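You operate a simulated robot arm through the tools that you are given. There is no shell and no other tool. Be economical: measure what you need, move in short steps, check, and stop when the job is done.

You run a simulated two-armed robot. Do the job below in one go: nothing can be reset, and whatever is moved stays where it is left.

TASK
Change the paper roll on the holder and screw the knob back tight.
Fine: stand the cardboard tube on the cabinet top.

It is judged by the outcome, as a careful person would: the job done as asked, and still so three seconds after it is handed in. It fails if anything else is knocked over, pushed out of place, dropped, spilled or broken.

THE ROBOT
Two 7-joint arms with fingered hands on one trunk that stands fixed in place. Base frame: the origin is at the foot of the trunk, x ahead of it, y to its left, z up. Lengths are in m, angles in rad, forces in N, time in s.
The left shoulder is at [0.08, 0.241, 1.442], the right one opposite. Payload 4.9 kg a hand.
The TCP of each hand is the grasp point between the finger pads, 0.032 m short of the fingertips. In the tool frame z runs along the fingers and y along their closing line. Largest opening 0.2 m; the body of the gripper starts 0.089 m behind the TCP. The gripper is a hand of 4 fingers: y runs from the thumb to the fingers, the wrist lies at [0, 0, -0.267] in the tool frame, and closing takes about 1.5 s.
Orientation is that of the tool frame in the base frame, as [roll, pitch, yaw] about the fixed x, y, z axes, in that order (R = Rz(yaw) Ry(pitch) Rx(roll)). With the fingers straight down and closing along the base's y, the tool's x points along the base's -x, its y along +y and its z along -z.

THE INTERFACE
- The arms move only by the tool play_rows. It takes "left_series", "right_series" or both (then of equal length, played together; a hand with none holds still); each is a list of rows, each an object of numbers (a shift or turn left out is 0, a gripper value left out holds the last): "rx", "ry", "rz": the turn, a rotation vector about the tool's x, y, z in rad; "x", "y", "z": the shift along the tool's x, y, z in m; "jaw": the gripper command, from -1 (shut) to 1 (fully open), values between in proportion. In form: [{"rx": .., "ry": .., "rz": .., "x": .., "y": .., "z": .., "jaw": ..}, ...]. A call has 1 to 12 rows; each row shifts and turns the commanded pose from where the row before left it, along the tool's axes as they then stand. Rows are played at 5 a second. More than 0.05 m and 0.15 rad between two rows, or a gripper value outside its range, and nothing of the call is played. A pose out of reach is approached as far as the arm can. The call stops where the force on the tool passes 90 N (or 10 N more than at its start, if that is more) or the arm is blocked; 0.2 s more then pass. The fingers move at their own pace (about 0.072 m/s each) and stop on an object; they squeeze with about 26 N. The grip force told is the motor's: it shows also when the fingers shut on nothing. Time passes only in rows, and 0.2 s behind the last, so rows that do not move let the fingers close. The reply holds the time, the measured pose of the TCP, the force on the tool along the base axes, the opening and the grip force, in the units named above and with some noise, with the torque about the TCP (base axes, N m) and any sound that the robot's microphone picked up.
- Cameras (640 x 400 px; columns grow to the right, rows downward): "scene" is now at [0.1079, 0.0102, 1.6099]; the picture's right is [-0.02, -1.00, 0.00], its down [-0.66, 0.01, -0.75] and it looks along [0.75, -0.02, -0.66] (base axes); focal length 214 px, centre (320, 200). "left" rides on the left gripper at [-0.069, -0.069, -0.116] in its tool frame; the picture's right is [0.71, -0.71, 0.00], its down [0.54, 0.54, -0.64] and it looks along [0.46, 0.45, 0.77] (tool axes); focal length 226 px, centre (320, 200). "right" rides on the right gripper at [0.069, -0.069, -0.116] in its tool frame; the picture's right is [0.71, 0.71, 0.00], its down [-0.54, 0.54, -0.64] and it looks along [-0.45, 0.45, 0.77] (tool axes); focal length 226 px, centre (320, 200). There is no depth. A picture from a camera that has moved, and an enlarged one, comes with that camera's place and axes in the base frame and with its lens. The place of the scene camera against the robot may be out by one fixed shift of up to 0.018 m in any direction.
- capture(camera): a new picture of that camera. No time passes.
- raise_lower(by): slides the trunk up (or, below 0, down) by that many m; the arms and the scene camera ride with it, the base frame stays. It gives what a move gives, with no picture.
- hand_shape(shape, hand): the hand has 4 fingers and takes this shape, open, in about a second: jaw (thumb against the fingers, like two jaws); tri (thumb and two fingers); tip (a fingertip pinch); poke (one finger out to press); point (the index stretched); flat (the hand flat); cup (the hand cupped); fist (a fist). The gripper value then closes the fingers along that shape, each until it touches; the sizes above hold for jaw. It gives what a move gives, with no picture.
- aim_head(pan, tilt): turns the head with the scene camera to pan (to the left, within 1.501 rad either way) and tilt (down, from -0.506 to 1.204), counted from straight ahead of the robot. It gives what a move gives.
- zoom(camera, box): a new picture of the part [left, top, right, bottom] of that camera's present view, enlarged. No time passes.
- sign_off(): hands the job in; it is judged then, once.

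Work in short steps. Places have to be worked out from the pictures, the camera data and where the tool is seen: move nearer, look again, correct. Check each grasp and each placing, and mend what went wrong. You have 120 turns and 94 pictures in all, those below and enlarged ones among them. Open the grippers and draw the arms clear of the work before you hand the job in, unless the task says otherwise; then end with one line.

The tools are called after "Call:" by a JSON object that holds its "api" and its "payload". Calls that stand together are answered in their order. play_rows: Moves the arms, as the interface text tells. Its arguments: {"type":"object","properties":{"left_series":{"type":"array"},"right_series":{"type":"array"}},"required":[]} The other tools are called the same way: raise_lower (by) slides the trunk up or down; hand_shape (shape, hand) gives the hand a shape; aim_head (pan, tilt) turns the head that bears the scene camera; capture (camera) takes a picture; zoom (camera, box) takes an enlarged picture of a part of a camera's view; sign_off () hands the job in.

At the start:

```text
t: 0.0
left_eef_pos: [0.6232, 0.2648, 1.4009]
left_ee_rot: [3.141, 0.0, 3.141]
left_contact_force: [0.7, -0.8, -1.0]
left_moment: [-0.01, 0.02, -0.02]
left_finger_gap: 0.1996
left_gripper_force: 0.0
left_shape: jaw
right_eef_pos: [0.6937, -0.3847, 1.3006]
right_ee_rot: [-3.141, -0.001, -3.138]
right_contact_force: [-0.1, 0.0, -0.5]
right_moment: [-0.02, 0.02, -0.01]
right_finger_gap: 0.2
right_gripper_force: 0.1
right_shape: jaw
trunk travel left (down, up): [-0.35, 0.49]
head pan, tilt: [-0.021, 0.723]
```

scene: 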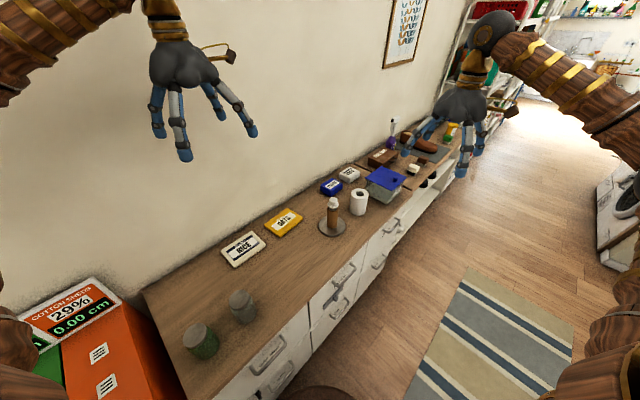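
right: 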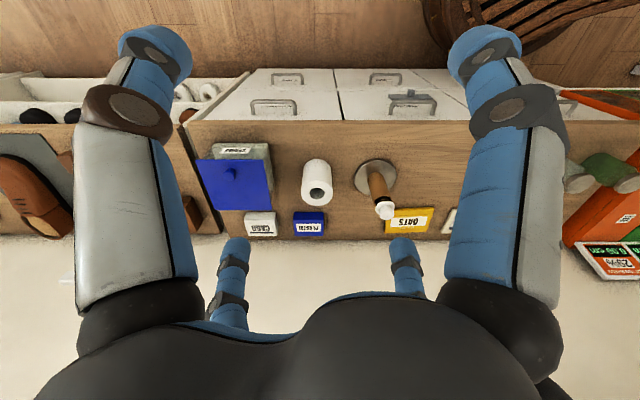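
left: 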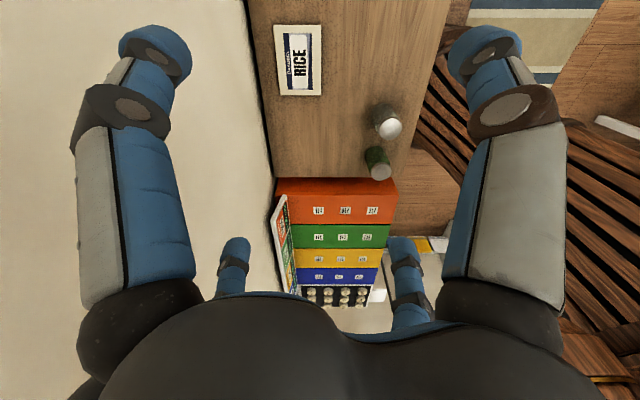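

The holder (disc base, brown cardboard tube, white knob on top) stands beside a fresh white roll. I zoom in on both for detail.

Call:
{"api": "zoom", "payload": {"camera": "scene", "box": [260, 130, 440, 250]}}

Call:
{"api": "zoom", "payload": {"camera": "right", "box": [260, 130, 440, 250]}}

```text
3.33 times, centred on (350, 190) of scene
camera zoom: at [0.1079, 0.0102, 1.6099], right [-0.02, -1.0, 0.0], down [-0.66, 0.01, -0.75], along [0.75, -0.02, -0.66], focal length 715 px, centre (220, 233)
```

zoom: 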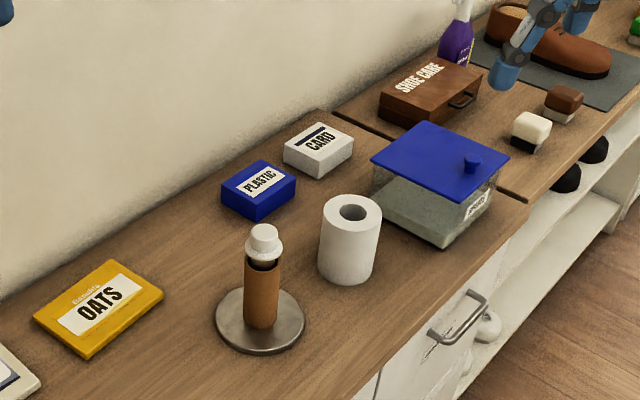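

```text
3.33 times, centred on (350, 190) of right
camera zoom: at [0.625, -0.4529, 1.4166], right [-0.71, 0.71, 0.0], down [0.54, 0.54, 0.64], along [0.45, 0.45, -0.77], focal length 754 px, centre (220, 233)
```

zoom: 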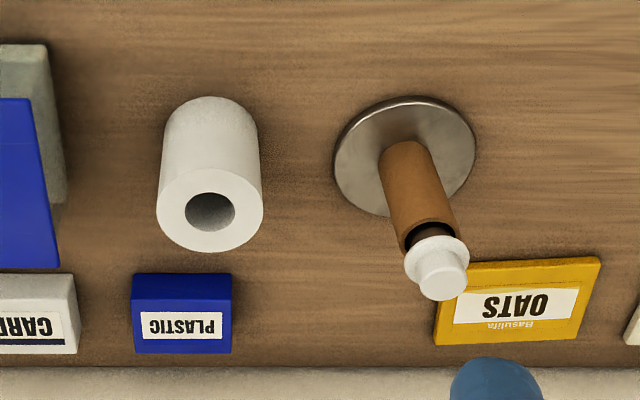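

Triangulating: counter z≈0.85, holder at about (0.776, -0.064) with knob top z≈1.005; roll at about (0.89, -0.20), 0.08 diameter, 0.10 tall. I move the right hand above the knob, well clear, to look closer.

Call:
{"api": "play_rows", "payload": {"right_series": [{"x": -0.0104, "y": 0.04, "z": 0.0188}, {"x": -0.0104, "y": 0.04, "z": 0.0188}, {"x": -0.0104, "y": 0.04, "z": 0.0188}, {"x": -0.0104, "y": 0.04, "z": 0.0188}, {"x": -0.0104, "y": 0.04, "z": 0.0188}, {"x": -0.0104, "y": 0.04, "z": 0.0188}, {"x": -0.0104, "y": 0.04, "z": 0.0188}, {"x": -0.0104, "y": 0.04, "z": 0.0188}]}}

Call:
{"api": "capture", "payload": {"camera": "right"}}

Call:
{"api": "capture", "payload": {"camera": "scene"}}

```text
t: 1.8
left_eef_pos: [0.624, 0.2676, 1.4005]
left_ee_rot: [-3.14, -0.002, -3.141]
left_contact_force: [-0.1, 0.9, -0.3]
left_moment: [-0.06, 0.0, 0.01]
left_finger_gap: 0.2
left_gripper_force: 0.0
left_shape: jaw
right_eef_pos: [0.7787, -0.061, 1.1505]
right_ee_rot: [-3.141, -0.001, -3.141]
right_contact_force: [-0.2, -0.5, 0.4]
right_moment: [-0.03, 0.0, 0.02]
right_finger_gap: 0.1996
right_gripper_force: 0.2
right_shape: jaw
trunk travel left (down, up): [-0.35, 0.49]
head pan, tilt: [-0.021, 0.723]
```

```text
88 pictures are left
camera right: at [0.7098, -0.1303, 1.2661], right [-0.71, 0.71, 0.0], down [0.54, 0.54, 0.64], along [0.45, 0.45, -0.77], focal length 226 px, centre (320, 200)
```

right: 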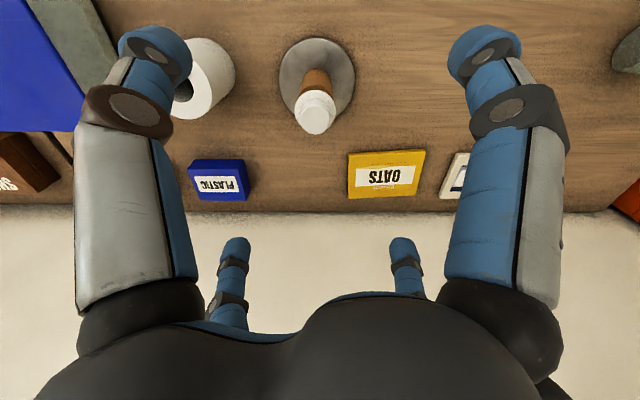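

```text
87 pictures are left
camera scene: at [0.1094, 0.0132, 1.6098], right [-0.02, -1.0, 0.0], down [-0.66, 0.01, -0.75], along [0.75, -0.02, -0.66], focal length 214 px, centre (320, 200)
```

scene: 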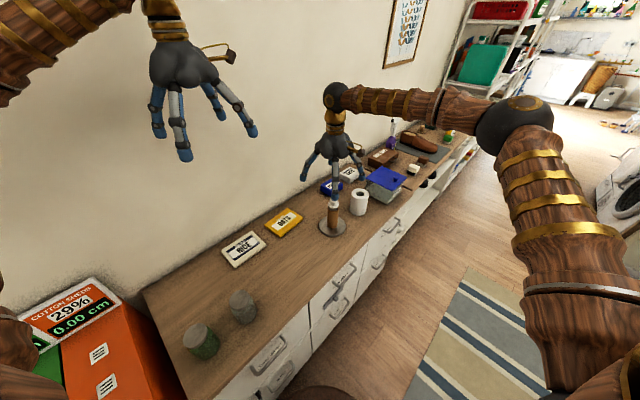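

The camera is centred on the TCP, so I can refine the knob's position. I zoom on it.

Call:
{"api": "zoom", "payload": {"camera": "right", "box": [256, 20, 384, 150]}}

Call:
{"api": "zoom", "payload": {"camera": "scene", "box": [280, 80, 400, 250]}}

```text
3.08 times, centred on (320, 85) of right
camera zoom: at [0.7098, -0.1303, 1.2661], right [-0.71, 0.71, 0.0], down [0.54, 0.54, 0.64], along [0.45, 0.45, -0.77], focal length 696 px, centre (320, 554)
```

zoom: 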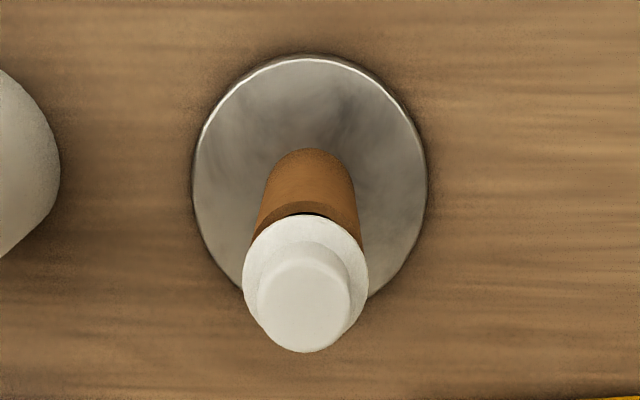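

```text
2.35 times, centred on (340, 165) of scene
camera zoom: at [0.1094, 0.0132, 1.6098], right [-0.02, -1.0, 0.0], down [-0.66, 0.01, -0.75], along [0.75, -0.02, -0.66], focal length 505 px, centre (273, 282)
```

zoom: 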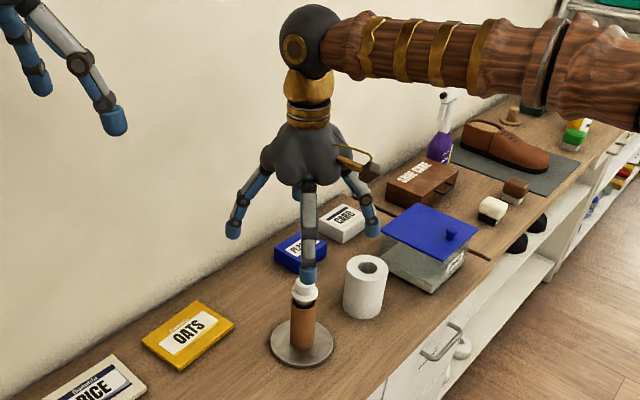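

Refined estimate: knob axis at about (0.7735, -0.073), knob top z≈1.02–1.03. I centre over it and test-close the fingers in the air to see how they meet.

Call:
{"api": "play_rows", "payload": {"right_series": [{"x": 0.005, "y": -0.012, "jaw": -0.6}, {}, {}, {}, {}, {}, {}]}}

Call:
{"api": "capture", "payload": {"camera": "right"}}

Call:
{"api": "zoom", "payload": {"camera": "scene", "box": [270, 100, 400, 250]}}

```text
t: 3.4
left_eef_pos: [0.6222, 0.2644, 1.402]
left_ee_rot: [-3.141, -0.001, 3.141]
left_contact_force: [-0.8, 0.5, -0.1]
left_moment: [0.01, 0.02, 0.0]
left_finger_gap: 0.1999
left_gripper_force: 0.1
left_shape: jaw
right_eef_pos: [0.7713, -0.0775, 1.1516]
right_ee_rot: [3.141, 0.002, -3.14]
right_contact_force: [-0.4, -0.4, 0.1]
right_moment: [0.01, 0.01, -0.04]
right_finger_gap: 0.0401
right_gripper_force: 0.0
right_shape: jaw
trunk travel left (down, up): [-0.35, 0.49]
head pan, tilt: [-0.021, 0.723]
```

```text
84 pictures are left
camera right: at [0.7037, -0.1451, 1.2669], right [-0.71, 0.71, 0.0], down [0.54, 0.54, 0.64], along [0.45, 0.45, -0.77], focal length 226 px, centre (320, 200)
```

right: 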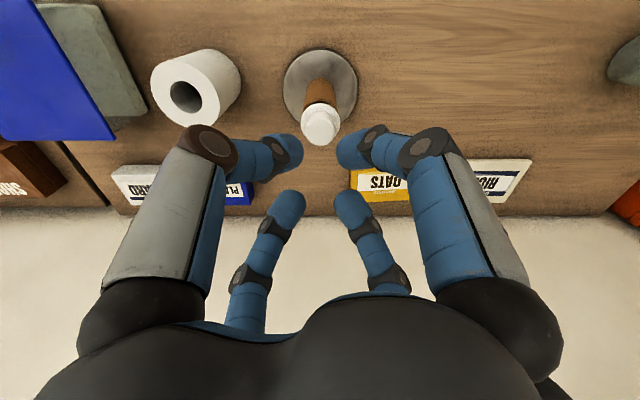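

```text
2.67 times, centred on (335, 175) of scene
camera zoom: at [0.1078, 0.0101, 1.6099], right [-0.02, -1.0, 0.0], down [-0.66, 0.01, -0.75], along [0.75, -0.02, -0.66], focal length 572 px, centre (280, 267)
```

zoom: 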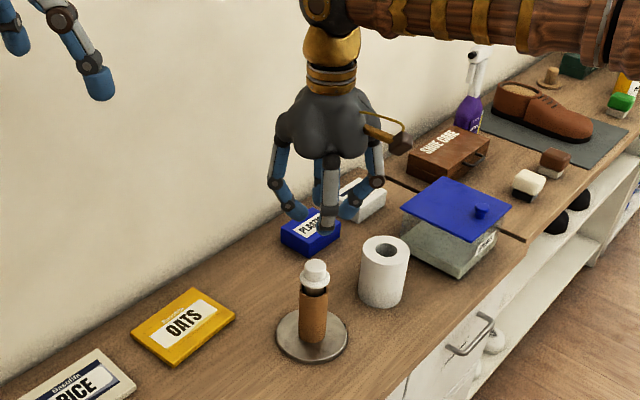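

All four fingers close radially about the TCP, good for a round knob. I open partway and descend to z≈1.07, then check alignment.

Call:
{"api": "play_rows", "payload": {"right_series": [{"jaw": -0.2}, {"z": 0.02}, {"z": 0.03}, {"z": 0.03}, {}]}}

Call:
{"api": "capture", "payload": {"camera": "right"}}

Call:
{"api": "zoom", "payload": {"camera": "scene", "box": [270, 130, 390, 250]}}

```text
t: 4.6
left_eef_pos: [0.6228, 0.2666, 1.4012]
left_ee_rot: [3.141, 0.001, -3.141]
left_contact_force: [-0.1, 0.8, -0.1]
left_moment: [-0.02, 0.0, -0.02]
left_finger_gap: 0.1999
left_gripper_force: 0.2
left_shape: jaw
right_eef_pos: [0.7725, -0.0758, 1.0731]
right_ee_rot: [-3.141, 0.0, -3.14]
right_contact_force: [0.0, 0.0, 0.8]
right_moment: [0.01, 0.02, -0.01]
right_finger_gap: 0.0796
right_gripper_force: 0.2
right_shape: jaw
trunk travel left (down, up): [-0.35, 0.49]
head pan, tilt: [-0.021, 0.723]
```

```text
82 pictures are left
camera right: at [0.7026, -0.1448, 1.1868], right [-0.71, 0.71, 0.0], down [0.54, 0.54, 0.64], along [0.45, 0.45, -0.77], focal length 226 px, centre (320, 200)
```

right: 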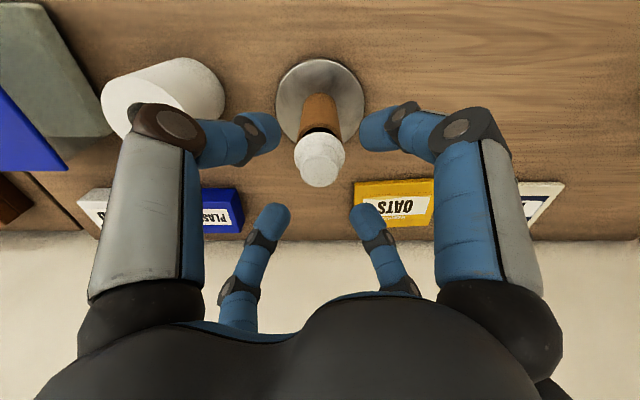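

```text
3.33 times, centred on (330, 190) of scene
camera zoom: at [0.1076, 0.0103, 1.6099], right [-0.02, -1.0, 0.0], down [-0.66, 0.01, -0.75], along [0.75, -0.02, -0.66], focal length 715 px, centre (287, 233)
```

zoom: 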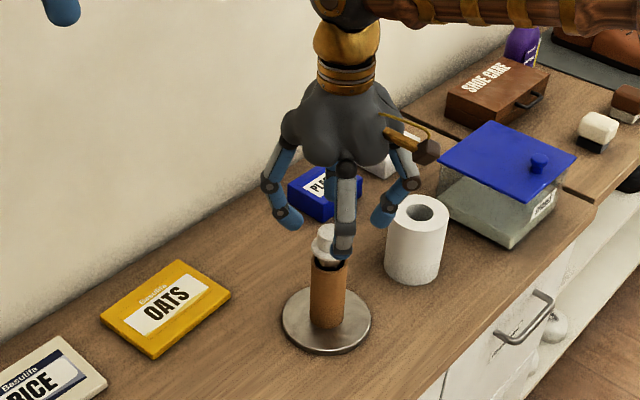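

Knob top is at z≈1.028 and aligned. I pre-turn the wrist clockwise (+rz) by 1.35 rad to gain unscrewing range, then lower to z≈1.03.

Call:
{"api": "play_rows", "payload": {"right_series": [{"rz": 0.149}, {"rz": 0.149}, {"rz": 0.149}, {"rz": 0.149}, {"rz": 0.149}, {"rz": 0.149}, {"rz": 0.149}, {"rz": 0.149}, {"rz": 0.149}, {"z": 0.02}, {"z": 0.022}, {}]}}

Call:
{"api": "capture", "payload": {"camera": "right"}}

Call:
{"api": "zoom", "payload": {"camera": "scene", "box": [270, 130, 390, 250]}}

```text
t: 7.2
left_eef_pos: [0.6225, 0.264, 1.4012]
left_ee_rot: [3.139, 0.001, -3.14]
left_contact_force: [-0.6, 0.3, -0.3]
left_moment: [-0.02, -0.02, 0.01]
left_finger_gap: 0.1999
left_gripper_force: 0.1
left_shape: jaw
right_eef_pos: [0.8033, -0.1314, 1.0652]
right_ee_rot: [3.139, -0.082, 2.13]
right_contact_force: [-0.2, -0.8, 0.5]
right_moment: [-0.01, -0.04, -0.01]
right_finger_gap: 0.0799
right_gripper_force: 0.0
right_shape: jaw
right hand out of reach, approached as far as the arm can: row 6, 7, 8, 9, 11
trunk travel left (down, up): [-0.35, 0.49]
head pan, tilt: [-0.021, 0.723]
```

```text
80 pictures are left
camera right: at [0.7128, -0.1176, 1.1847], right [0.22, 0.97, 0.06], down [0.77, -0.22, 0.6], along [0.6, -0.09, -0.8], focal length 226 px, centre (320, 200)
```

right: 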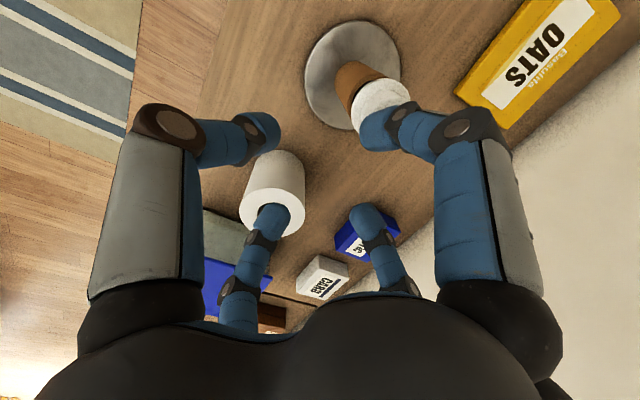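

```text
3.33 times, centred on (330, 190) of scene
camera zoom: at [0.1075, 0.0099, 1.6099], right [-0.02, -1.0, 0.0], down [-0.66, 0.01, -0.75], along [0.75, -0.02, -0.66], focal length 715 px, centre (287, 233)
```

zoom: 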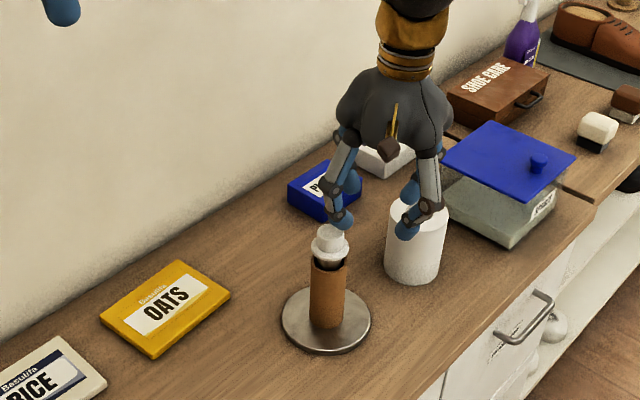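

The wrist limit lies at about 0.75 rad clockwise here and the hand drifted aside; nothing was touched. I rise, turn back, and read the pose.

Call:
{"api": "play_rows", "payload": {"right_series": [{"z": -0.03}, {"z": -0.02, "rz": -0.149}, {"rz": -0.149}, {"rz": -0.149}, {"rz": -0.149}, {"rz": -0.149}, {}]}}

```text
t: 8.8
left_eef_pos: [0.6229, 0.2649, 1.4017]
left_ee_rot: [3.141, -0.001, 3.142]
left_contact_force: [-0.4, 0.3, 0.0]
left_moment: [0.0, -0.02, -0.06]
left_finger_gap: 0.1999
left_gripper_force: 0.0
left_shape: jaw
right_eef_pos: [0.8061, -0.1331, 1.1138]
right_ee_rot: [3.089, -0.051, 2.87]
right_contact_force: [-0.9, -0.1, 0.5]
right_moment: [-0.01, 0.0, 0.01]
right_finger_gap: 0.0798
right_gripper_force: 0.2
right_shape: jaw
trunk travel left (down, up): [-0.35, 0.49]
head pan, tilt: [-0.021, 0.723]
```

Commands are clipped to what was attained, so I level the hand, recentre over the knob at a safe height, and test the counterclockwise range.

Call:
{"api": "play_rows", "payload": {"right_series": [{"rx": 0.053, "ry": -0.051}, {"x": 0.024, "y": 0.0229}, {"x": 0.024, "y": 0.0229}, {"rz": -0.149}, {"rz": -0.149}, {"rz": -0.149}, {"rz": -0.149}, {"rz": -0.149}, {"rz": -0.149}, {"rz": -0.149}, {"rz": -0.149}, {"rz": -0.149}]}}

Call:
{"api": "play_rows", "payload": {"right_series": [{"rz": -0.149}, {"rz": -0.149}, {"rz": -0.149}, {"rz": -0.149}, {"rz": -0.149}, {"rz": -0.149}, {"rz": -0.149}, {"rz": -0.149}, {"rz": -0.149}, {"rz": -0.149}, {"rz": -0.149}, {"rz": -0.149}]}}

```text
t: 11.4
left_eef_pos: [0.6233, 0.2648, 1.4014]
left_ee_rot: [3.14, 0.0, 3.141]
left_contact_force: [-0.2, 0.8, 0.0]
left_moment: [0.01, 0.01, 0.0]
left_finger_gap: 0.2001
left_gripper_force: 0.1
left_shape: jaw
right_eef_pos: [0.772, -0.076, 1.1133]
right_ee_rot: [3.14, -0.001, -2.069]
right_contact_force: [-0.8, -0.8, 0.2]
right_moment: [0.01, -0.03, 0.01]
right_finger_gap: 0.0798
right_gripper_force: 0.0
right_shape: jaw
trunk travel left (down, up): [-0.35, 0.49]
head pan, tilt: [-0.021, 0.723]
```

```text
t: 14.0
left_eef_pos: [0.6233, 0.2648, 1.4017]
left_ee_rot: [3.14, -0.001, -3.141]
left_contact_force: [0.4, 0.4, -0.5]
left_moment: [-0.04, 0.01, 0.01]
left_finger_gap: 0.2001
left_gripper_force: 0.1
left_shape: jaw
right_eef_pos: [0.7717, -0.0775, 1.1141]
right_ee_rot: [3.142, 0.002, -0.281]
right_contact_force: [-0.3, -0.7, 0.4]
right_moment: [0.02, -0.02, 0.01]
right_finger_gap: 0.0799
right_gripper_force: 0.1
right_shape: jaw
trunk travel left (down, up): [-0.35, 0.49]
head pan, tilt: [-0.021, 0.723]
```

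Counterclockwise range is ample (yaw 2.5 to beyond 6.0). I wind back to yaw≈2.75, then lower to the knob.

Call:
{"api": "play_rows", "payload": {"right_series": [{"rz": 0.149}, {"rz": 0.149}, {"rz": 0.149}, {"rz": 0.149}, {"rz": 0.149}, {"rz": 0.149}, {"rz": 0.149}, {"rz": 0.149}, {"rz": 0.149}, {"rz": 0.149}, {"rz": 0.149}, {"rz": 0.149}]}}

Call:
{"api": "play_rows", "payload": {"right_series": [{"rz": 0.149}, {"rz": 0.149}, {"rz": 0.149}, {"rz": 0.149}, {"rz": 0.149}, {"rz": 0.149}, {"rz": 0.149}, {"rz": 0.149}, {"rz": 0.149}, {"z": 0.03}, {"z": 0.02}, {}]}}

Call:
{"api": "capture", "payload": {"camera": "right"}}

```text
t: 16.6
left_eef_pos: [0.6227, 0.266, 1.4013]
left_ee_rot: [-3.141, -0.001, -3.141]
left_contact_force: [-0.2, 0.1, -0.3]
left_moment: [-0.02, 0.0, 0.03]
left_finger_gap: 0.1999
left_gripper_force: 0.1
left_shape: jaw
right_eef_pos: [0.772, -0.0773, 1.113]
right_ee_rot: [3.141, -0.001, -2.076]
right_contact_force: [-0.2, 0.3, -0.4]
right_moment: [0.01, -0.01, 0.02]
right_finger_gap: 0.0799
right_gripper_force: 0.1
right_shape: jaw
trunk travel left (down, up): [-0.35, 0.49]
head pan, tilt: [-0.021, 0.723]
```

```text
t: 19.2
left_eef_pos: [0.6225, 0.2649, 1.4019]
left_ee_rot: [-3.141, 0.0, 3.141]
left_contact_force: [-0.3, 0.2, 0.0]
left_moment: [0.01, -0.03, -0.02]
left_finger_gap: 0.1998
left_gripper_force: 0.1
left_shape: jaw
right_eef_pos: [0.771, -0.0777, 1.0645]
right_ee_rot: [3.141, -0.002, 2.867]
right_contact_force: [-0.1, 0.6, -0.1]
right_moment: [-0.01, -0.02, 0.04]
right_finger_gap: 0.0798
right_gripper_force: 0.0
right_shape: jaw
trunk travel left (down, up): [-0.35, 0.49]
head pan, tilt: [-0.021, 0.723]
```

```text
78 pictures are left
camera right: at [0.6863, -0.1241, 1.1804], right [-0.49, 0.87, 0.0], down [0.67, 0.38, 0.64], along [0.56, 0.32, -0.77], focal length 226 px, centre (320, 200)
```

right: 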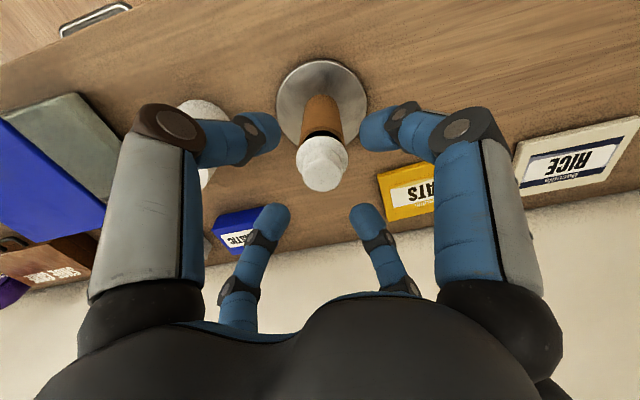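

Alignment is good. I lower to z≈1.030 and close on the knob.

Call:
{"api": "play_rows", "payload": {"right_series": [{"z": 0.02}, {"z": 0.014}, {"jaw": -1}, {}, {}, {}, {}]}}

Call:
{"api": "zoom", "payload": {"camera": "right", "box": [220, 90, 420, 250]}}

Call:
{"api": "zoom", "payload": {"camera": "scene", "box": [270, 130, 390, 250]}}

```text
t: 20.8
left_eef_pos: [0.6234, 0.2655, 1.4011]
left_ee_rot: [-3.141, 0.001, 3.141]
left_contact_force: [-0.4, -0.1, 0.0]
left_moment: [0.0, 0.02, 0.01]
left_finger_gap: 0.1998
left_gripper_force: 0.0
left_shape: jaw
right_eef_pos: [0.7713, -0.0761, 1.0311]
right_ee_rot: [3.14, -0.002, 2.87]
right_contact_force: [-0.6, -0.4, -2.1]
right_moment: [-0.01, -0.03, 0.0]
right_finger_gap: 0.0314
right_gripper_force: 26.3
right_shape: jaw
trunk travel left (down, up): [-0.35, 0.49]
head pan, tilt: [-0.021, 0.723]
```

```text
2.50 times, centred on (320, 170) of right
camera zoom: at [0.6865, -0.1239, 1.1458], right [-0.49, 0.87, 0.0], down [0.67, 0.38, 0.64], along [0.56, 0.32, -0.77], focal length 565 px, centre (320, 275)
```

zoom: 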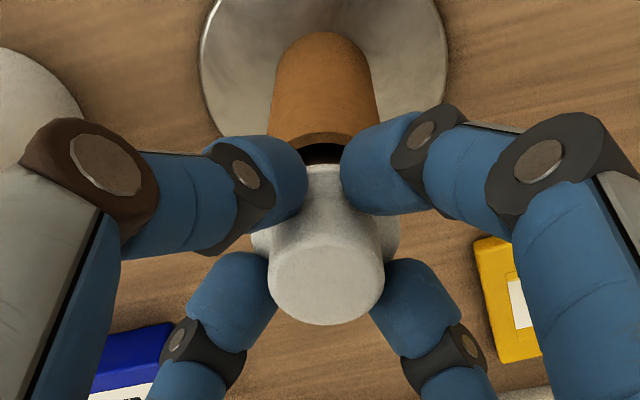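

```text
3.33 times, centred on (330, 190) of scene
camera zoom: at [0.1083, 0.0102, 1.6098], right [-0.02, -1.0, 0.0], down [-0.66, 0.01, -0.75], along [0.75, -0.02, -0.66], focal length 715 px, centre (287, 233)
```

zoom: 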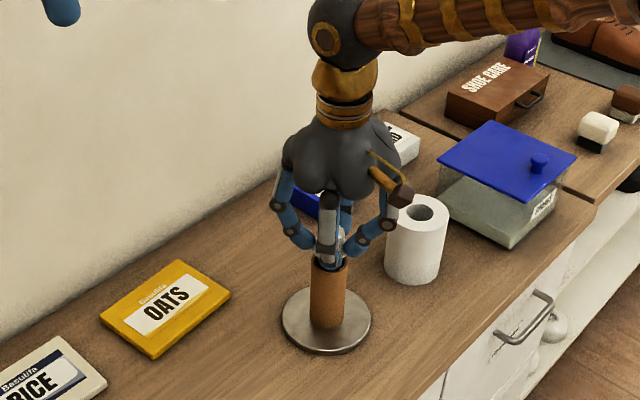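

The knob is held (gap 0.031, hardly any side force). I turn counterclockwise a little and watch torque and force.

Call:
{"api": "play_rows", "payload": {"right_series": [{"rz": -0.1}, {"rz": -0.149}, {"rz": -0.149}, {"rz": -0.149}, {"rz": -0.149}, {"rz": -0.149}]}}

Call:
{"api": "zoom", "payload": {"camera": "right", "box": [220, 90, 420, 250]}}

```text
t: 22.2
left_eef_pos: [0.6248, 0.2639, 1.4012]
left_ee_rot: [3.139, -0.002, 3.141]
left_contact_force: [0.0, 0.1, 0.4]
left_moment: [0.03, 0.01, -0.01]
left_finger_gap: 0.2001
left_gripper_force: 0.1
left_shape: jaw
right_eef_pos: [0.7744, -0.0793, 1.029]
right_ee_rot: [3.141, 0.0, -2.57]
right_contact_force: [16.1, -8.3, 3.4]
right_moment: [-0.26, -0.55, -0.17]
right_finger_gap: 0.0314
right_gripper_force: 26.0
right_shape: jaw
trunk travel left (down, up): [-0.35, 0.49]
head pan, tilt: [-0.021, 0.723]
```

```text
2.50 times, centred on (320, 170) of right
camera zoom: at [0.7538, -0.1739, 1.1447], right [-0.98, 0.21, 0.0], down [0.16, 0.75, 0.64], along [0.14, 0.63, -0.77], focal length 565 px, centre (320, 275)
```

zoom: 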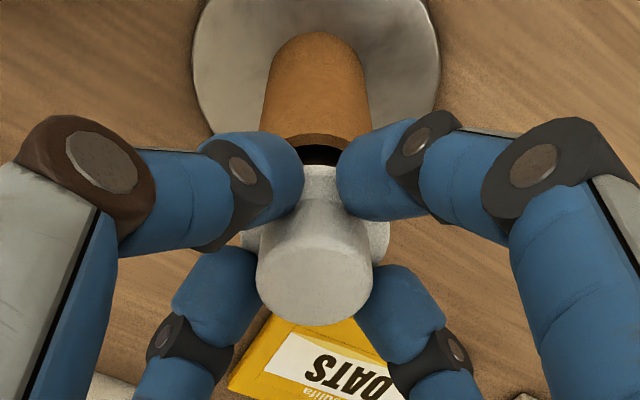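

It turns, but a side force (16, -8 N) shows the grip is ~4 mm eccentric; the axis must be near (0.775, -0.074). I open, recentre, regrip, and turn on.

Call:
{"api": "play_rows", "payload": {"right_series": [{"jaw": -0.3}, {}, {"x": -0.0046, "y": 0.0006}, {"jaw": -1}, {}, {}, {}, {"rz": -0.149}, {"rz": -0.149}, {"rz": -0.149}, {"rz": -0.149}, {"rz": -0.149}]}}

```text
t: 24.8
left_eef_pos: [0.6242, 0.2648, 1.4008]
left_ee_rot: [-3.141, -0.001, -3.14]
left_contact_force: [0.8, 0.0, -0.5]
left_moment: [0.0, -0.01, -0.03]
left_finger_gap: 0.2002
left_gripper_force: 0.0
left_shape: jaw
right_eef_pos: [0.7771, -0.0737, 1.0297]
right_ee_rot: [3.14, -0.001, -1.823]
right_contact_force: [12.6, -1.0, 0.4]
right_moment: [-0.07, -0.39, -0.1]
right_finger_gap: 0.0359
right_gripper_force: 26.9
right_shape: jaw
trunk travel left (down, up): [-0.35, 0.49]
head pan, tilt: [-0.021, 0.723]
```

Still some sideways load. I look at how the fingers sit.

Call:
{"api": "zoom", "payload": {"camera": "right", "box": [220, 90, 420, 250]}}

Call:
{"api": "zoom", "payload": {"camera": "scene", "box": [290, 170, 370, 245]}}

```text
2.50 times, centred on (320, 170) of right
camera zoom: at [0.8263, -0.1578, 1.1446], right [-0.86, -0.51, 0.0], down [-0.39, 0.66, 0.64], along [-0.33, 0.55, -0.77], focal length 565 px, centre (320, 275)
```

zoom: 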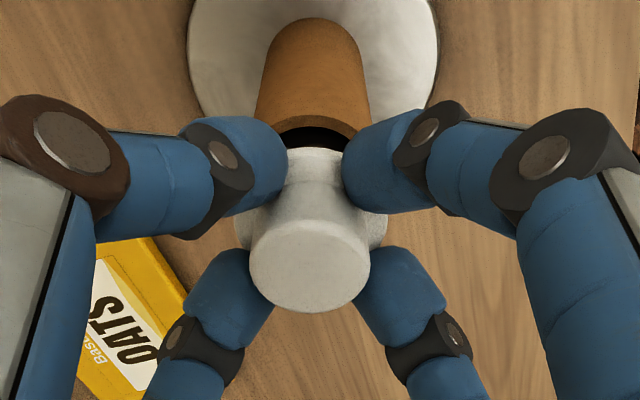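

```text
5.33 times, centred on (330, 208) of scene
camera zoom: at [0.1098, 0.0102, 1.6098], right [-0.02, -1.0, 0.0], down [-0.66, 0.01, -0.75], along [0.75, -0.02, -0.66], focal length 1144 px, centre (267, 160)
```

zoom: 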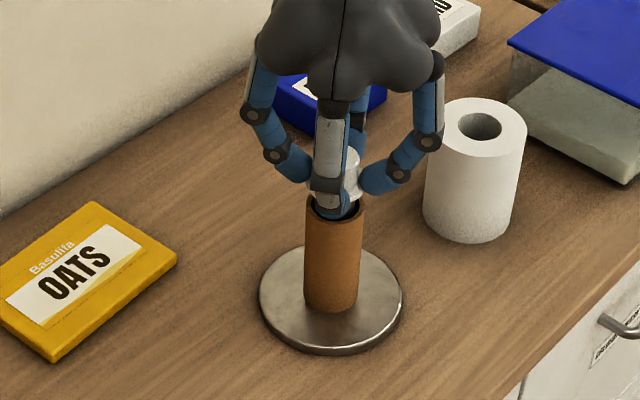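

The base hasn't moved. I recentre by another ~(2, 2) mm and continue turning.

Call:
{"api": "play_rows", "payload": {"right_series": [{"jaw": -0.4}, {}, {"x": -0.0024, "y": -0.0014, "jaw": -1}, {}, {}, {"rz": -0.149}, {"rz": -0.149}, {"rz": -0.149}, {"rz": -0.149}, {"rz": -0.149}, {"rz": -0.149}, {"rz": -0.149}]}}

Call:
{"api": "zoom", "payload": {"camera": "right", "box": [220, 90, 420, 250]}}

```text
t: 27.4
left_eef_pos: [0.6229, 0.2634, 1.4021]
left_ee_rot: [3.141, 0.001, 3.141]
left_contact_force: [0.7, 0.4, -0.7]
left_moment: [-0.02, -0.01, -0.02]
left_finger_gap: 0.2003
left_gripper_force: 0.1
left_shape: jaw
right_eef_pos: [0.7783, -0.0735, 1.0305]
right_ee_rot: [-3.141, -0.001, -0.777]
right_contact_force: [2.3, -5.2, 0.0]
right_moment: [-0.19, -0.06, -0.02]
right_finger_gap: 0.0384
right_gripper_force: 25.5
right_shape: jaw
trunk travel left (down, up): [-0.35, 0.49]
head pan, tilt: [-0.021, 0.723]
```

```text
2.50 times, centred on (320, 170) of right
camera zoom: at [0.8754, -0.072, 1.1447], right [0.01, -1.0, 0.0], down [-0.77, -0.01, 0.64], along [-0.64, 0.0, -0.77], focal length 565 px, centre (320, 275)
```

zoom: 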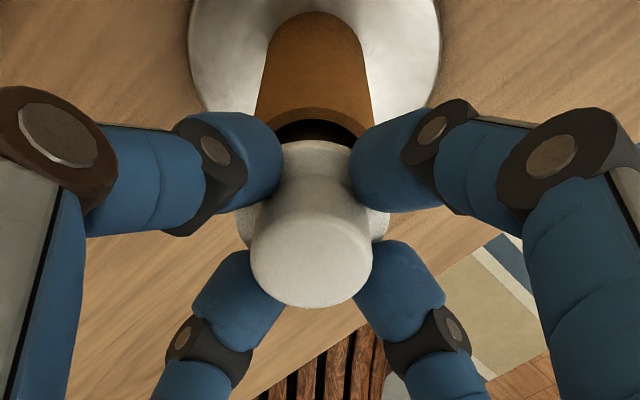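

The load is now small; axis is near (0.777, -0.071). I open, rise and wind back, then look whether the knob has risen.

Call:
{"api": "play_rows", "payload": {"right_series": [{"jaw": -0.2}, {}, {"z": -0.04}, {"z": -0.04, "rz": 0.149}, {"rz": 0.149}, {"rz": 0.149}, {"rz": 0.149}, {"rz": 0.149}, {"rz": 0.149}, {"rz": 0.149}, {"rz": 0.149}, {"rz": 0.149}]}}

Call:
{"api": "zoom", "payload": {"camera": "scene", "box": [290, 170, 370, 245]}}

```text
t: 30.0
left_eef_pos: [0.6225, 0.2653, 1.4024]
left_ee_rot: [-3.141, 0.0, 3.142]
left_contact_force: [0.3, -0.2, -0.7]
left_moment: [0.02, 0.01, 0.01]
left_finger_gap: 0.1998
left_gripper_force: 0.0
left_shape: jaw
right_eef_pos: [0.7766, -0.0715, 1.1109]
right_ee_rot: [3.139, -0.002, -2.123]
right_contact_force: [0.3, -1.6, 0.4]
right_moment: [0.0, -0.05, -0.01]
right_finger_gap: 0.0796
right_gripper_force: 0.1
right_shape: jaw
trunk travel left (down, up): [-0.35, 0.49]
head pan, tilt: [-0.021, 0.723]
```

```text
5.33 times, centred on (330, 208) of scene
camera zoom: at [0.1079, 0.0104, 1.6099], right [-0.02, -1.0, 0.0], down [-0.66, 0.01, -0.75], along [0.75, -0.02, -0.66], focal length 1144 px, centre (267, 160)
```

zoom: 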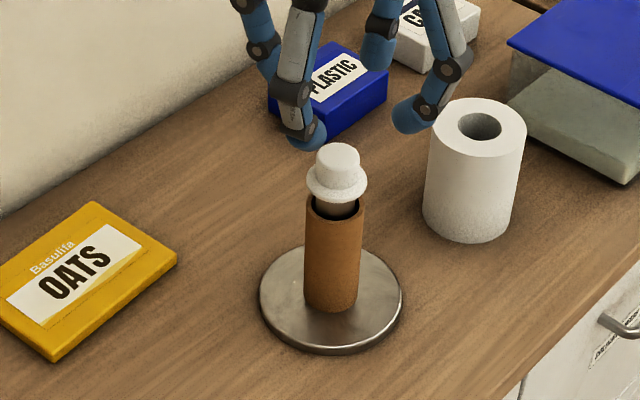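

The knob appears to have risen a few mm. I wind back the rest and go down to grip again, now centred.

Call:
{"api": "play_rows", "payload": {"right_series": [{"rz": 0.149}, {"rz": 0.149}, {"rz": 0.149}, {"rz": 0.149}, {"rz": 0.149}, {"rz": 0.149}, {"rz": 0.149}, {"rz": 0.149}, {"rz": 0.149, "z": 0.03}, {"z": 0.03}, {"z": 0.016}, {"jaw": -1}]}}

Call:
{"api": "play_rows", "payload": {"right_series": [{}, {}, {"rz": -0.149}, {"rz": -0.149}, {"rz": -0.149}, {"rz": -0.149}, {"rz": -0.149}, {"rz": -0.149}, {"rz": -0.149}, {"rz": -0.149}, {"rz": -0.149}, {"rz": -0.149}]}}

Call:
{"api": "zoom", "payload": {"camera": "right", "box": [220, 90, 420, 250]}}

```text
t: 32.6
left_eef_pos: [0.6226, 0.266, 1.4018]
left_ee_rot: [3.14, -0.001, 3.141]
left_contact_force: [-0.4, 0.2, 0.6]
left_moment: [-0.01, -0.01, -0.01]
left_finger_gap: 0.1998
left_gripper_force: 0.1
left_shape: jaw
right_eef_pos: [0.7769, -0.073, 1.0331]
right_ee_rot: [-3.141, -0.002, 2.818]
right_contact_force: [0.6, -0.1, -0.3]
right_moment: [0.01, 0.03, 0.01]
right_finger_gap: 0.0376
right_gripper_force: 6.5
right_shape: jaw
trunk travel left (down, up): [-0.35, 0.49]
head pan, tilt: [-0.021, 0.723]
```

```text
t: 35.2
left_eef_pos: [0.6241, 0.2649, 1.4021]
left_ee_rot: [3.141, -0.002, 3.141]
left_contact_force: [-0.4, 0.6, 0.6]
left_moment: [-0.03, 0.0, 0.0]
left_finger_gap: 0.2
left_gripper_force: 0.0
left_shape: jaw
right_eef_pos: [0.7779, -0.0735, 1.033]
right_ee_rot: [3.14, 0.001, -1.971]
right_contact_force: [8.5, -2.6, -0.4]
right_moment: [-0.06, -0.3, -0.06]
right_finger_gap: 0.0367
right_gripper_force: 25.6
right_shape: jaw
trunk travel left (down, up): [-0.35, 0.49]
head pan, tilt: [-0.021, 0.723]
```

```text
2.50 times, centred on (320, 170) of right
camera zoom: at [0.815, -0.1629, 1.1487], right [-0.93, -0.38, 0.0], down [-0.29, 0.71, 0.64], along [-0.24, 0.6, -0.77], focal length 565 px, centre (320, 275)
```

zoom: 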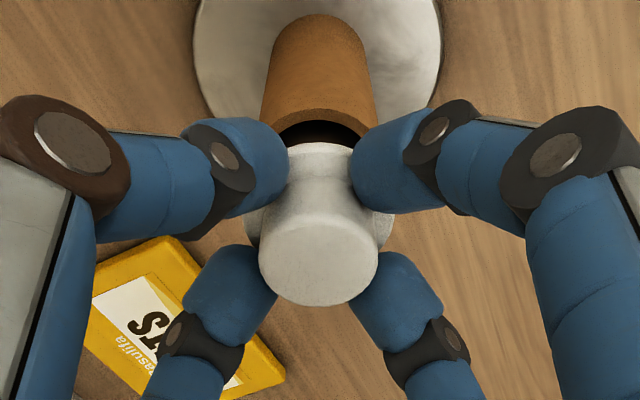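

Nicely centred. I continue counterclockwise to the end of the range, rising a little with the thread.

Call:
{"api": "play_rows", "payload": {"right_series": [{"rz": -0.149}, {"rz": -0.149}, {"rz": -0.149}, {"rz": -0.149}, {"rz": -0.149}, {"rz": -0.149}, {"rz": -0.149}, {"rz": -0.149}, {"rz": -0.149}, {"rz": -0.149}, {"rz": -0.149}, {"rz": -0.149}]}}

Call:
{"api": "zoom", "payload": {"camera": "scene", "box": [290, 170, 370, 245]}}

Call:
{"api": "zoom", "payload": {"camera": "right", "box": [220, 90, 420, 250]}}

```text
t: 37.8
left_eef_pos: [0.6251, 0.2663, 1.4008]
left_ee_rot: [3.141, -0.001, -3.139]
left_contact_force: [0.7, 0.0, 0.2]
left_moment: [-0.01, -0.02, 0.02]
left_finger_gap: 0.1999
left_gripper_force: 0.1
left_shape: jaw
right_eef_pos: [0.7774, -0.071, 1.0326]
right_ee_rot: [3.141, 0.004, -0.181]
right_contact_force: [10.5, 4.0, -0.9]
right_moment: [0.12, -0.33, -0.02]
right_finger_gap: 0.0367
right_gripper_force: 25.7
right_shape: jaw
trunk travel left (down, up): [-0.35, 0.49]
head pan, tilt: [-0.021, 0.723]
```

```text
5.33 times, centred on (330, 208) of scene
camera zoom: at [0.1097, 0.0112, 1.6097], right [-0.02, -1.0, 0.0], down [-0.66, 0.01, -0.75], along [0.75, -0.02, -0.66], focal length 1144 px, centre (267, 160)
```

zoom: 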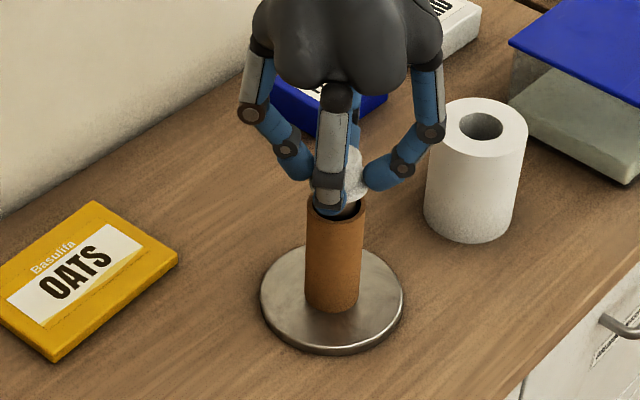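

```text
2.50 times, centred on (320, 170) of right
camera zoom: at [0.8589, -0.0153, 1.1482], right [0.57, -0.82, 0.0], down [-0.63, -0.44, 0.65], along [-0.53, -0.37, -0.76], focal length 565 px, centre (320, 275)
```

zoom: 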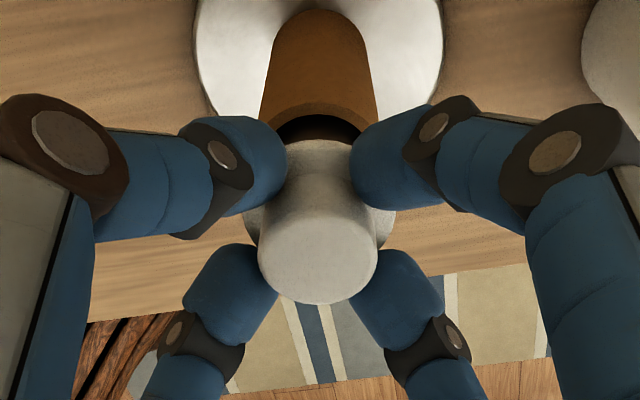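

Total ≈5.9 rad turned. I test whether the knob lifts free with a gentle upward pull.

Call:
{"api": "play_rows", "payload": {"right_series": [{"z": -0.003}, {"z": -0.003}, {}]}}

Call:
{"api": "zoom", "payload": {"camera": "right", "box": [220, 90, 420, 250]}}

```text
t: 38.6
left_eef_pos: [0.6226, 0.2656, 1.4017]
left_ee_rot: [-3.141, 0.0, 3.141]
left_contact_force: [0.9, 1.0, 0.6]
left_moment: [0.0, 0.0, 0.01]
left_finger_gap: 0.1996
left_gripper_force: 0.0
left_shape: jaw
right_eef_pos: [0.7765, -0.0722, 1.0407]
right_ee_rot: [3.141, 0.001, -0.185]
right_contact_force: [1.9, 4.0, 3.0]
right_moment: [0.12, -0.1, 0.0]
right_finger_gap: 0.0364
right_gripper_force: 26.1
right_shape: jaw
trunk travel left (down, up): [-0.35, 0.49]
head pan, tilt: [-0.021, 0.723]
```

```text
2.50 times, centred on (320, 170) of right
camera zoom: at [0.857, -0.017, 1.1556], right [0.57, -0.82, 0.0], down [-0.63, -0.43, 0.64], along [-0.53, -0.36, -0.77], focal length 565 px, centre (320, 275)
```

zoom: 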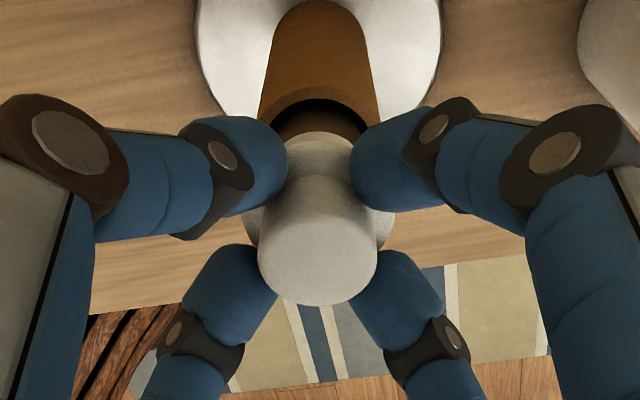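

The knob came up with the hand — it's free. I lift it further, in steps.

Call:
{"api": "play_rows", "payload": {"right_series": [{"z": -0.005}, {"z": -0.01}, {"z": -0.015}, {"z": -0.03}, {"z": -0.04}, {"z": -0.04}]}}

Call:
{"api": "zoom", "payload": {"camera": "scene", "box": [270, 130, 390, 250]}}

Call:
{"api": "zoom", "payload": {"camera": "right", "box": [220, 40, 420, 250]}}

```text
t: 40.0
left_eef_pos: [0.6221, 0.2664, 1.4019]
left_ee_rot: [3.142, 0.001, 3.14]
left_contact_force: [-1.3, -0.2, 0.5]
left_moment: [-0.02, -0.03, 0.0]
left_finger_gap: 0.2
left_gripper_force: 0.0
left_shape: jaw
right_eef_pos: [0.7756, -0.0721, 1.1791]
right_ee_rot: [3.14, 0.002, -0.182]
right_contact_force: [-0.3, 0.1, -1.0]
right_moment: [0.01, 0.02, 0.0]
right_finger_gap: 0.0366
right_gripper_force: 26.3
right_shape: jaw
trunk travel left (down, up): [-0.35, 0.49]
head pan, tilt: [-0.021, 0.723]
```

```text
3.33 times, centred on (330, 190) of scene
camera zoom: at [0.107, 0.0107, 1.6099], right [-0.02, -1.0, 0.0], down [-0.66, 0.01, -0.75], along [0.75, -0.02, -0.66], focal length 715 px, centre (287, 233)
```

zoom: 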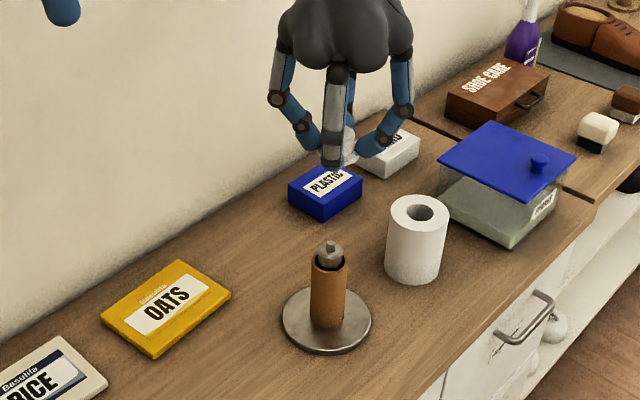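

```text
1.90 times, centred on (320, 145) of right
camera zoom: at [0.8556, -0.0174, 1.2946], right [0.57, -0.82, 0.0], down [-0.63, -0.43, 0.64], along [-0.53, -0.36, -0.77], focal length 431 px, centre (320, 305)
```

zoom: 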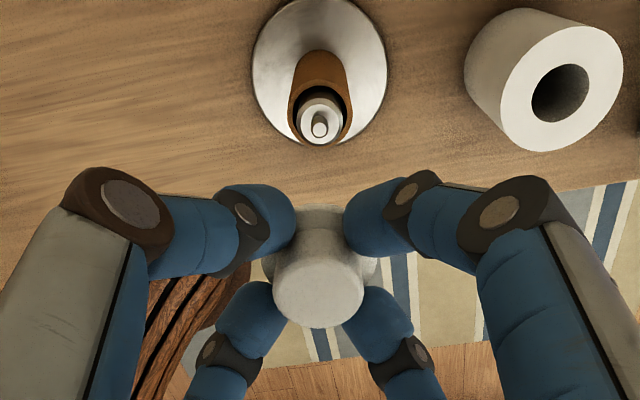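

The knob is off, exposing a steel shoulder with a thin threaded pin. The left arm can't reach the roll well, so I'll set the knob down standing on clear counter left of the holder, around (0.685, 0.02), and do the rest with the right hand.

Call:
{"api": "play_rows", "payload": {"right_series": [{"x": -0.0354, "y": -0.0247}, {"x": -0.0354, "y": -0.0247}, {"x": -0.0354, "y": -0.0247}, {"z": 0.045}, {"z": 0.045}, {"z": 0.045}, {"z": 0.045}, {"z": 0.045}, {"z": 0.025}]}}

Call:
{"api": "capture", "payload": {"camera": "right"}}

Call:
{"api": "zoom", "payload": {"camera": "scene", "box": [250, 150, 390, 270]}}

```text
t: 42.0
left_eef_pos: [0.6233, 0.2664, 1.4015]
left_ee_rot: [3.14, -0.001, 3.141]
left_contact_force: [0.4, -0.2, -0.3]
left_moment: [-0.02, -0.02, 0.03]
left_finger_gap: 0.1998
left_gripper_force: 0.1
left_shape: jaw
right_eef_pos: [0.6854, 0.0201, 0.9292]
right_ee_rot: [3.14, 0.002, -0.186]
right_contact_force: [-1.0, -0.2, -0.6]
right_moment: [0.03, -0.06, -0.02]
right_finger_gap: 0.0367
right_gripper_force: 26.2
right_shape: jaw
trunk travel left (down, up): [-0.35, 0.49]
head pan, tilt: [-0.021, 0.723]
```

```text
64 pictures are left
camera right: at [0.7654, 0.0756, 1.0448], right [0.57, -0.82, 0.0], down [-0.63, -0.43, 0.64], along [-0.53, -0.36, -0.76], focal length 226 px, centre (320, 200)
```

right: 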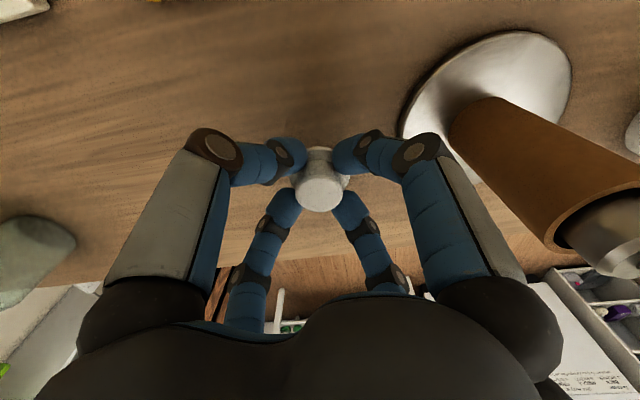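

```text
3.33 times, centred on (320, 210) of scene
camera zoom: at [0.1082, 0.0106, 1.6099], right [-0.02, -1.0, 0.0], down [-0.66, 0.01, -0.75], along [0.75, -0.02, -0.66], focal length 715 px, centre (320, 167)
```

zoom: 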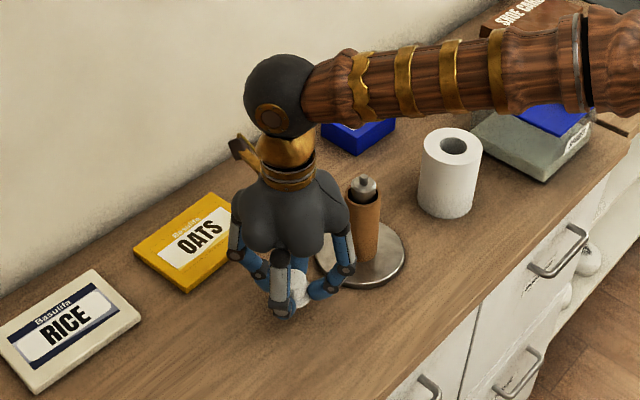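

The palm is a bit close to the tube, so I shift 0.05 m farther along the counter before lowering.

Call:
{"api": "play_rows", "payload": {"right_series": [{"x": -0.0207, "y": -0.0142}, {"x": -0.0207, "y": -0.0142}, {"z": 0.02}, {"z": 0.01}, {}]}}

Call:
{"api": "zoom", "payload": {"camera": "right", "box": [220, 100, 420, 250]}}

```text
t: 43.2
left_eef_pos: [0.622, 0.2658, 1.4016]
left_ee_rot: [-3.141, 0.0, -3.141]
left_contact_force: [-0.2, 1.0, 0.5]
left_moment: [0.03, -0.04, 0.0]
left_finger_gap: 0.1999
left_gripper_force: 0.0
left_shape: jaw
right_eef_pos: [0.6502, 0.0555, 0.9001]
right_ee_rot: [-3.141, 0.002, -0.184]
right_contact_force: [-0.3, 0.7, 0.2]
right_moment: [0.03, 0.01, -0.06]
right_finger_gap: 0.0364
right_gripper_force: 26.3
right_shape: jaw
trunk travel left (down, up): [-0.35, 0.49]
head pan, tilt: [-0.021, 0.723]
```

```text
2.67 times, centred on (320, 175) of right
camera zoom: at [0.7299, 0.1105, 1.0156], right [0.57, -0.82, 0.0], down [-0.63, -0.43, 0.64], along [-0.53, -0.36, -0.77], focal length 603 px, centre (320, 267)
```

zoom: 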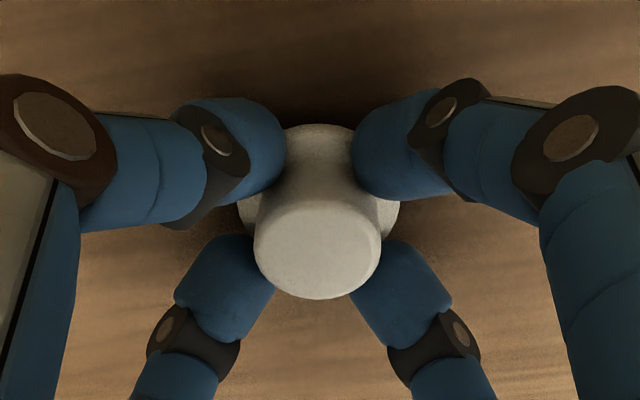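

Knob is centred in the grip and near the surface. I lower in 3 mm steps, watching for contact.

Call:
{"api": "play_rows", "payload": {"right_series": [{"z": 0.003}, {"z": 0.003}, {"z": 0.003}]}}

Call:
{"api": "play_rows", "payload": {"right_series": [{"z": 0.003}, {"z": 0.002}]}}

```text
t: 44.0
left_eef_pos: [0.6209, 0.2656, 1.4033]
left_ee_rot: [-3.141, 0.002, 3.141]
left_contact_force: [-1.0, -0.2, 0.0]
left_moment: [-0.01, -0.02, 0.0]
left_finger_gap: 0.1996
left_gripper_force: 0.1
left_shape: jaw
right_eef_pos: [0.6503, 0.0569, 0.896]
right_ee_rot: [-3.14, -0.001, -0.185]
right_contact_force: [2.5, -1.5, 25.0]
right_moment: [0.0, 0.09, 0.05]
right_finger_gap: 0.0372
right_gripper_force: 26.3
right_shape: jaw
trunk travel left (down, up): [-0.35, 0.49]
head pan, tilt: [-0.021, 0.723]
```

```text
t: 44.6
left_eef_pos: [0.6175, 0.2648, 1.4038]
left_ee_rot: [-3.14, 0.005, -3.14]
left_contact_force: [0.8, 0.0, -0.4]
left_moment: [-0.01, 0.02, 0.02]
left_finger_gap: 0.2001
left_gripper_force: 0.0
left_shape: jaw
right_eef_pos: [0.6502, 0.0576, 0.8928]
right_ee_rot: [-3.136, -0.005, -0.184]
right_contact_force: [8.4, -2.3, 62.9]
right_moment: [-0.09, -0.1, 0.0]
right_finger_gap: 0.0396
right_gripper_force: 25.8
right_shape: jaw
trunk travel left (down, up): [-0.35, 0.49]
head pan, tilt: [-0.021, 0.723]
```

It is down (63 N, slightly too firm). I back off a few mm to relieve the load, then open and rise, and look.

Call:
{"api": "play_rows", "payload": {"right_series": [{"z": -0.004}, {"z": -0.003}, {"jaw": -0.3}, {}, {"z": -0.03}, {"z": -0.04}, {"z": -0.04}, {"z": -0.04}]}}

Call:
{"api": "capture", "payload": {"camera": "right"}}

Call:
{"api": "zoom", "payload": {"camera": "scene", "box": [250, 150, 390, 270]}}

```text
t: 46.4
left_eef_pos: [0.6225, 0.2648, 1.402]
left_ee_rot: [3.14, -0.001, 3.142]
left_contact_force: [-0.4, -0.9, -0.7]
left_moment: [-0.04, -0.02, -0.01]
left_finger_gap: 0.2001
left_gripper_force: 0.1
left_shape: jaw
right_eef_pos: [0.6516, 0.0556, 1.0437]
right_ee_rot: [3.14, 0.003, -0.184]
right_contact_force: [0.4, -0.6, 0.5]
right_moment: [0.0, -0.01, -0.02]
right_finger_gap: 0.0701
right_gripper_force: 0.1
right_shape: jaw
trunk travel left (down, up): [-0.35, 0.49]
head pan, tilt: [-0.021, 0.723]
```

```text
61 pictures are left
camera right: at [0.7319, 0.1113, 1.1584], right [0.57, -0.82, 0.0], down [-0.63, -0.43, 0.64], along [-0.53, -0.36, -0.76], focal length 226 px, centre (320, 200)
```

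right: 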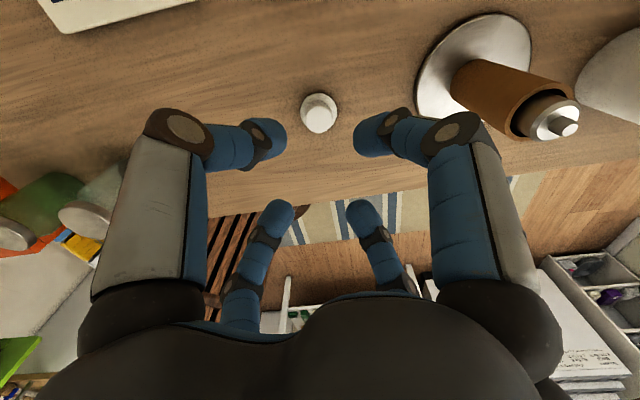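

```text
3.33 times, centred on (320, 210) of scene
camera zoom: at [0.1072, 0.0104, 1.6098], right [-0.02, -1.0, 0.0], down [-0.66, 0.01, -0.75], along [0.75, -0.02, -0.66], focal length 715 px, centre (320, 167)
```

zoom: 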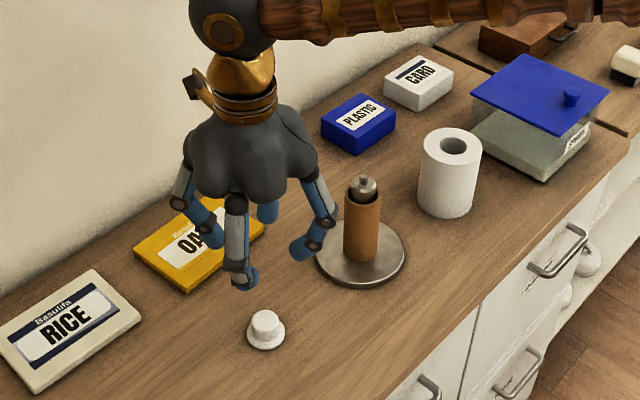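

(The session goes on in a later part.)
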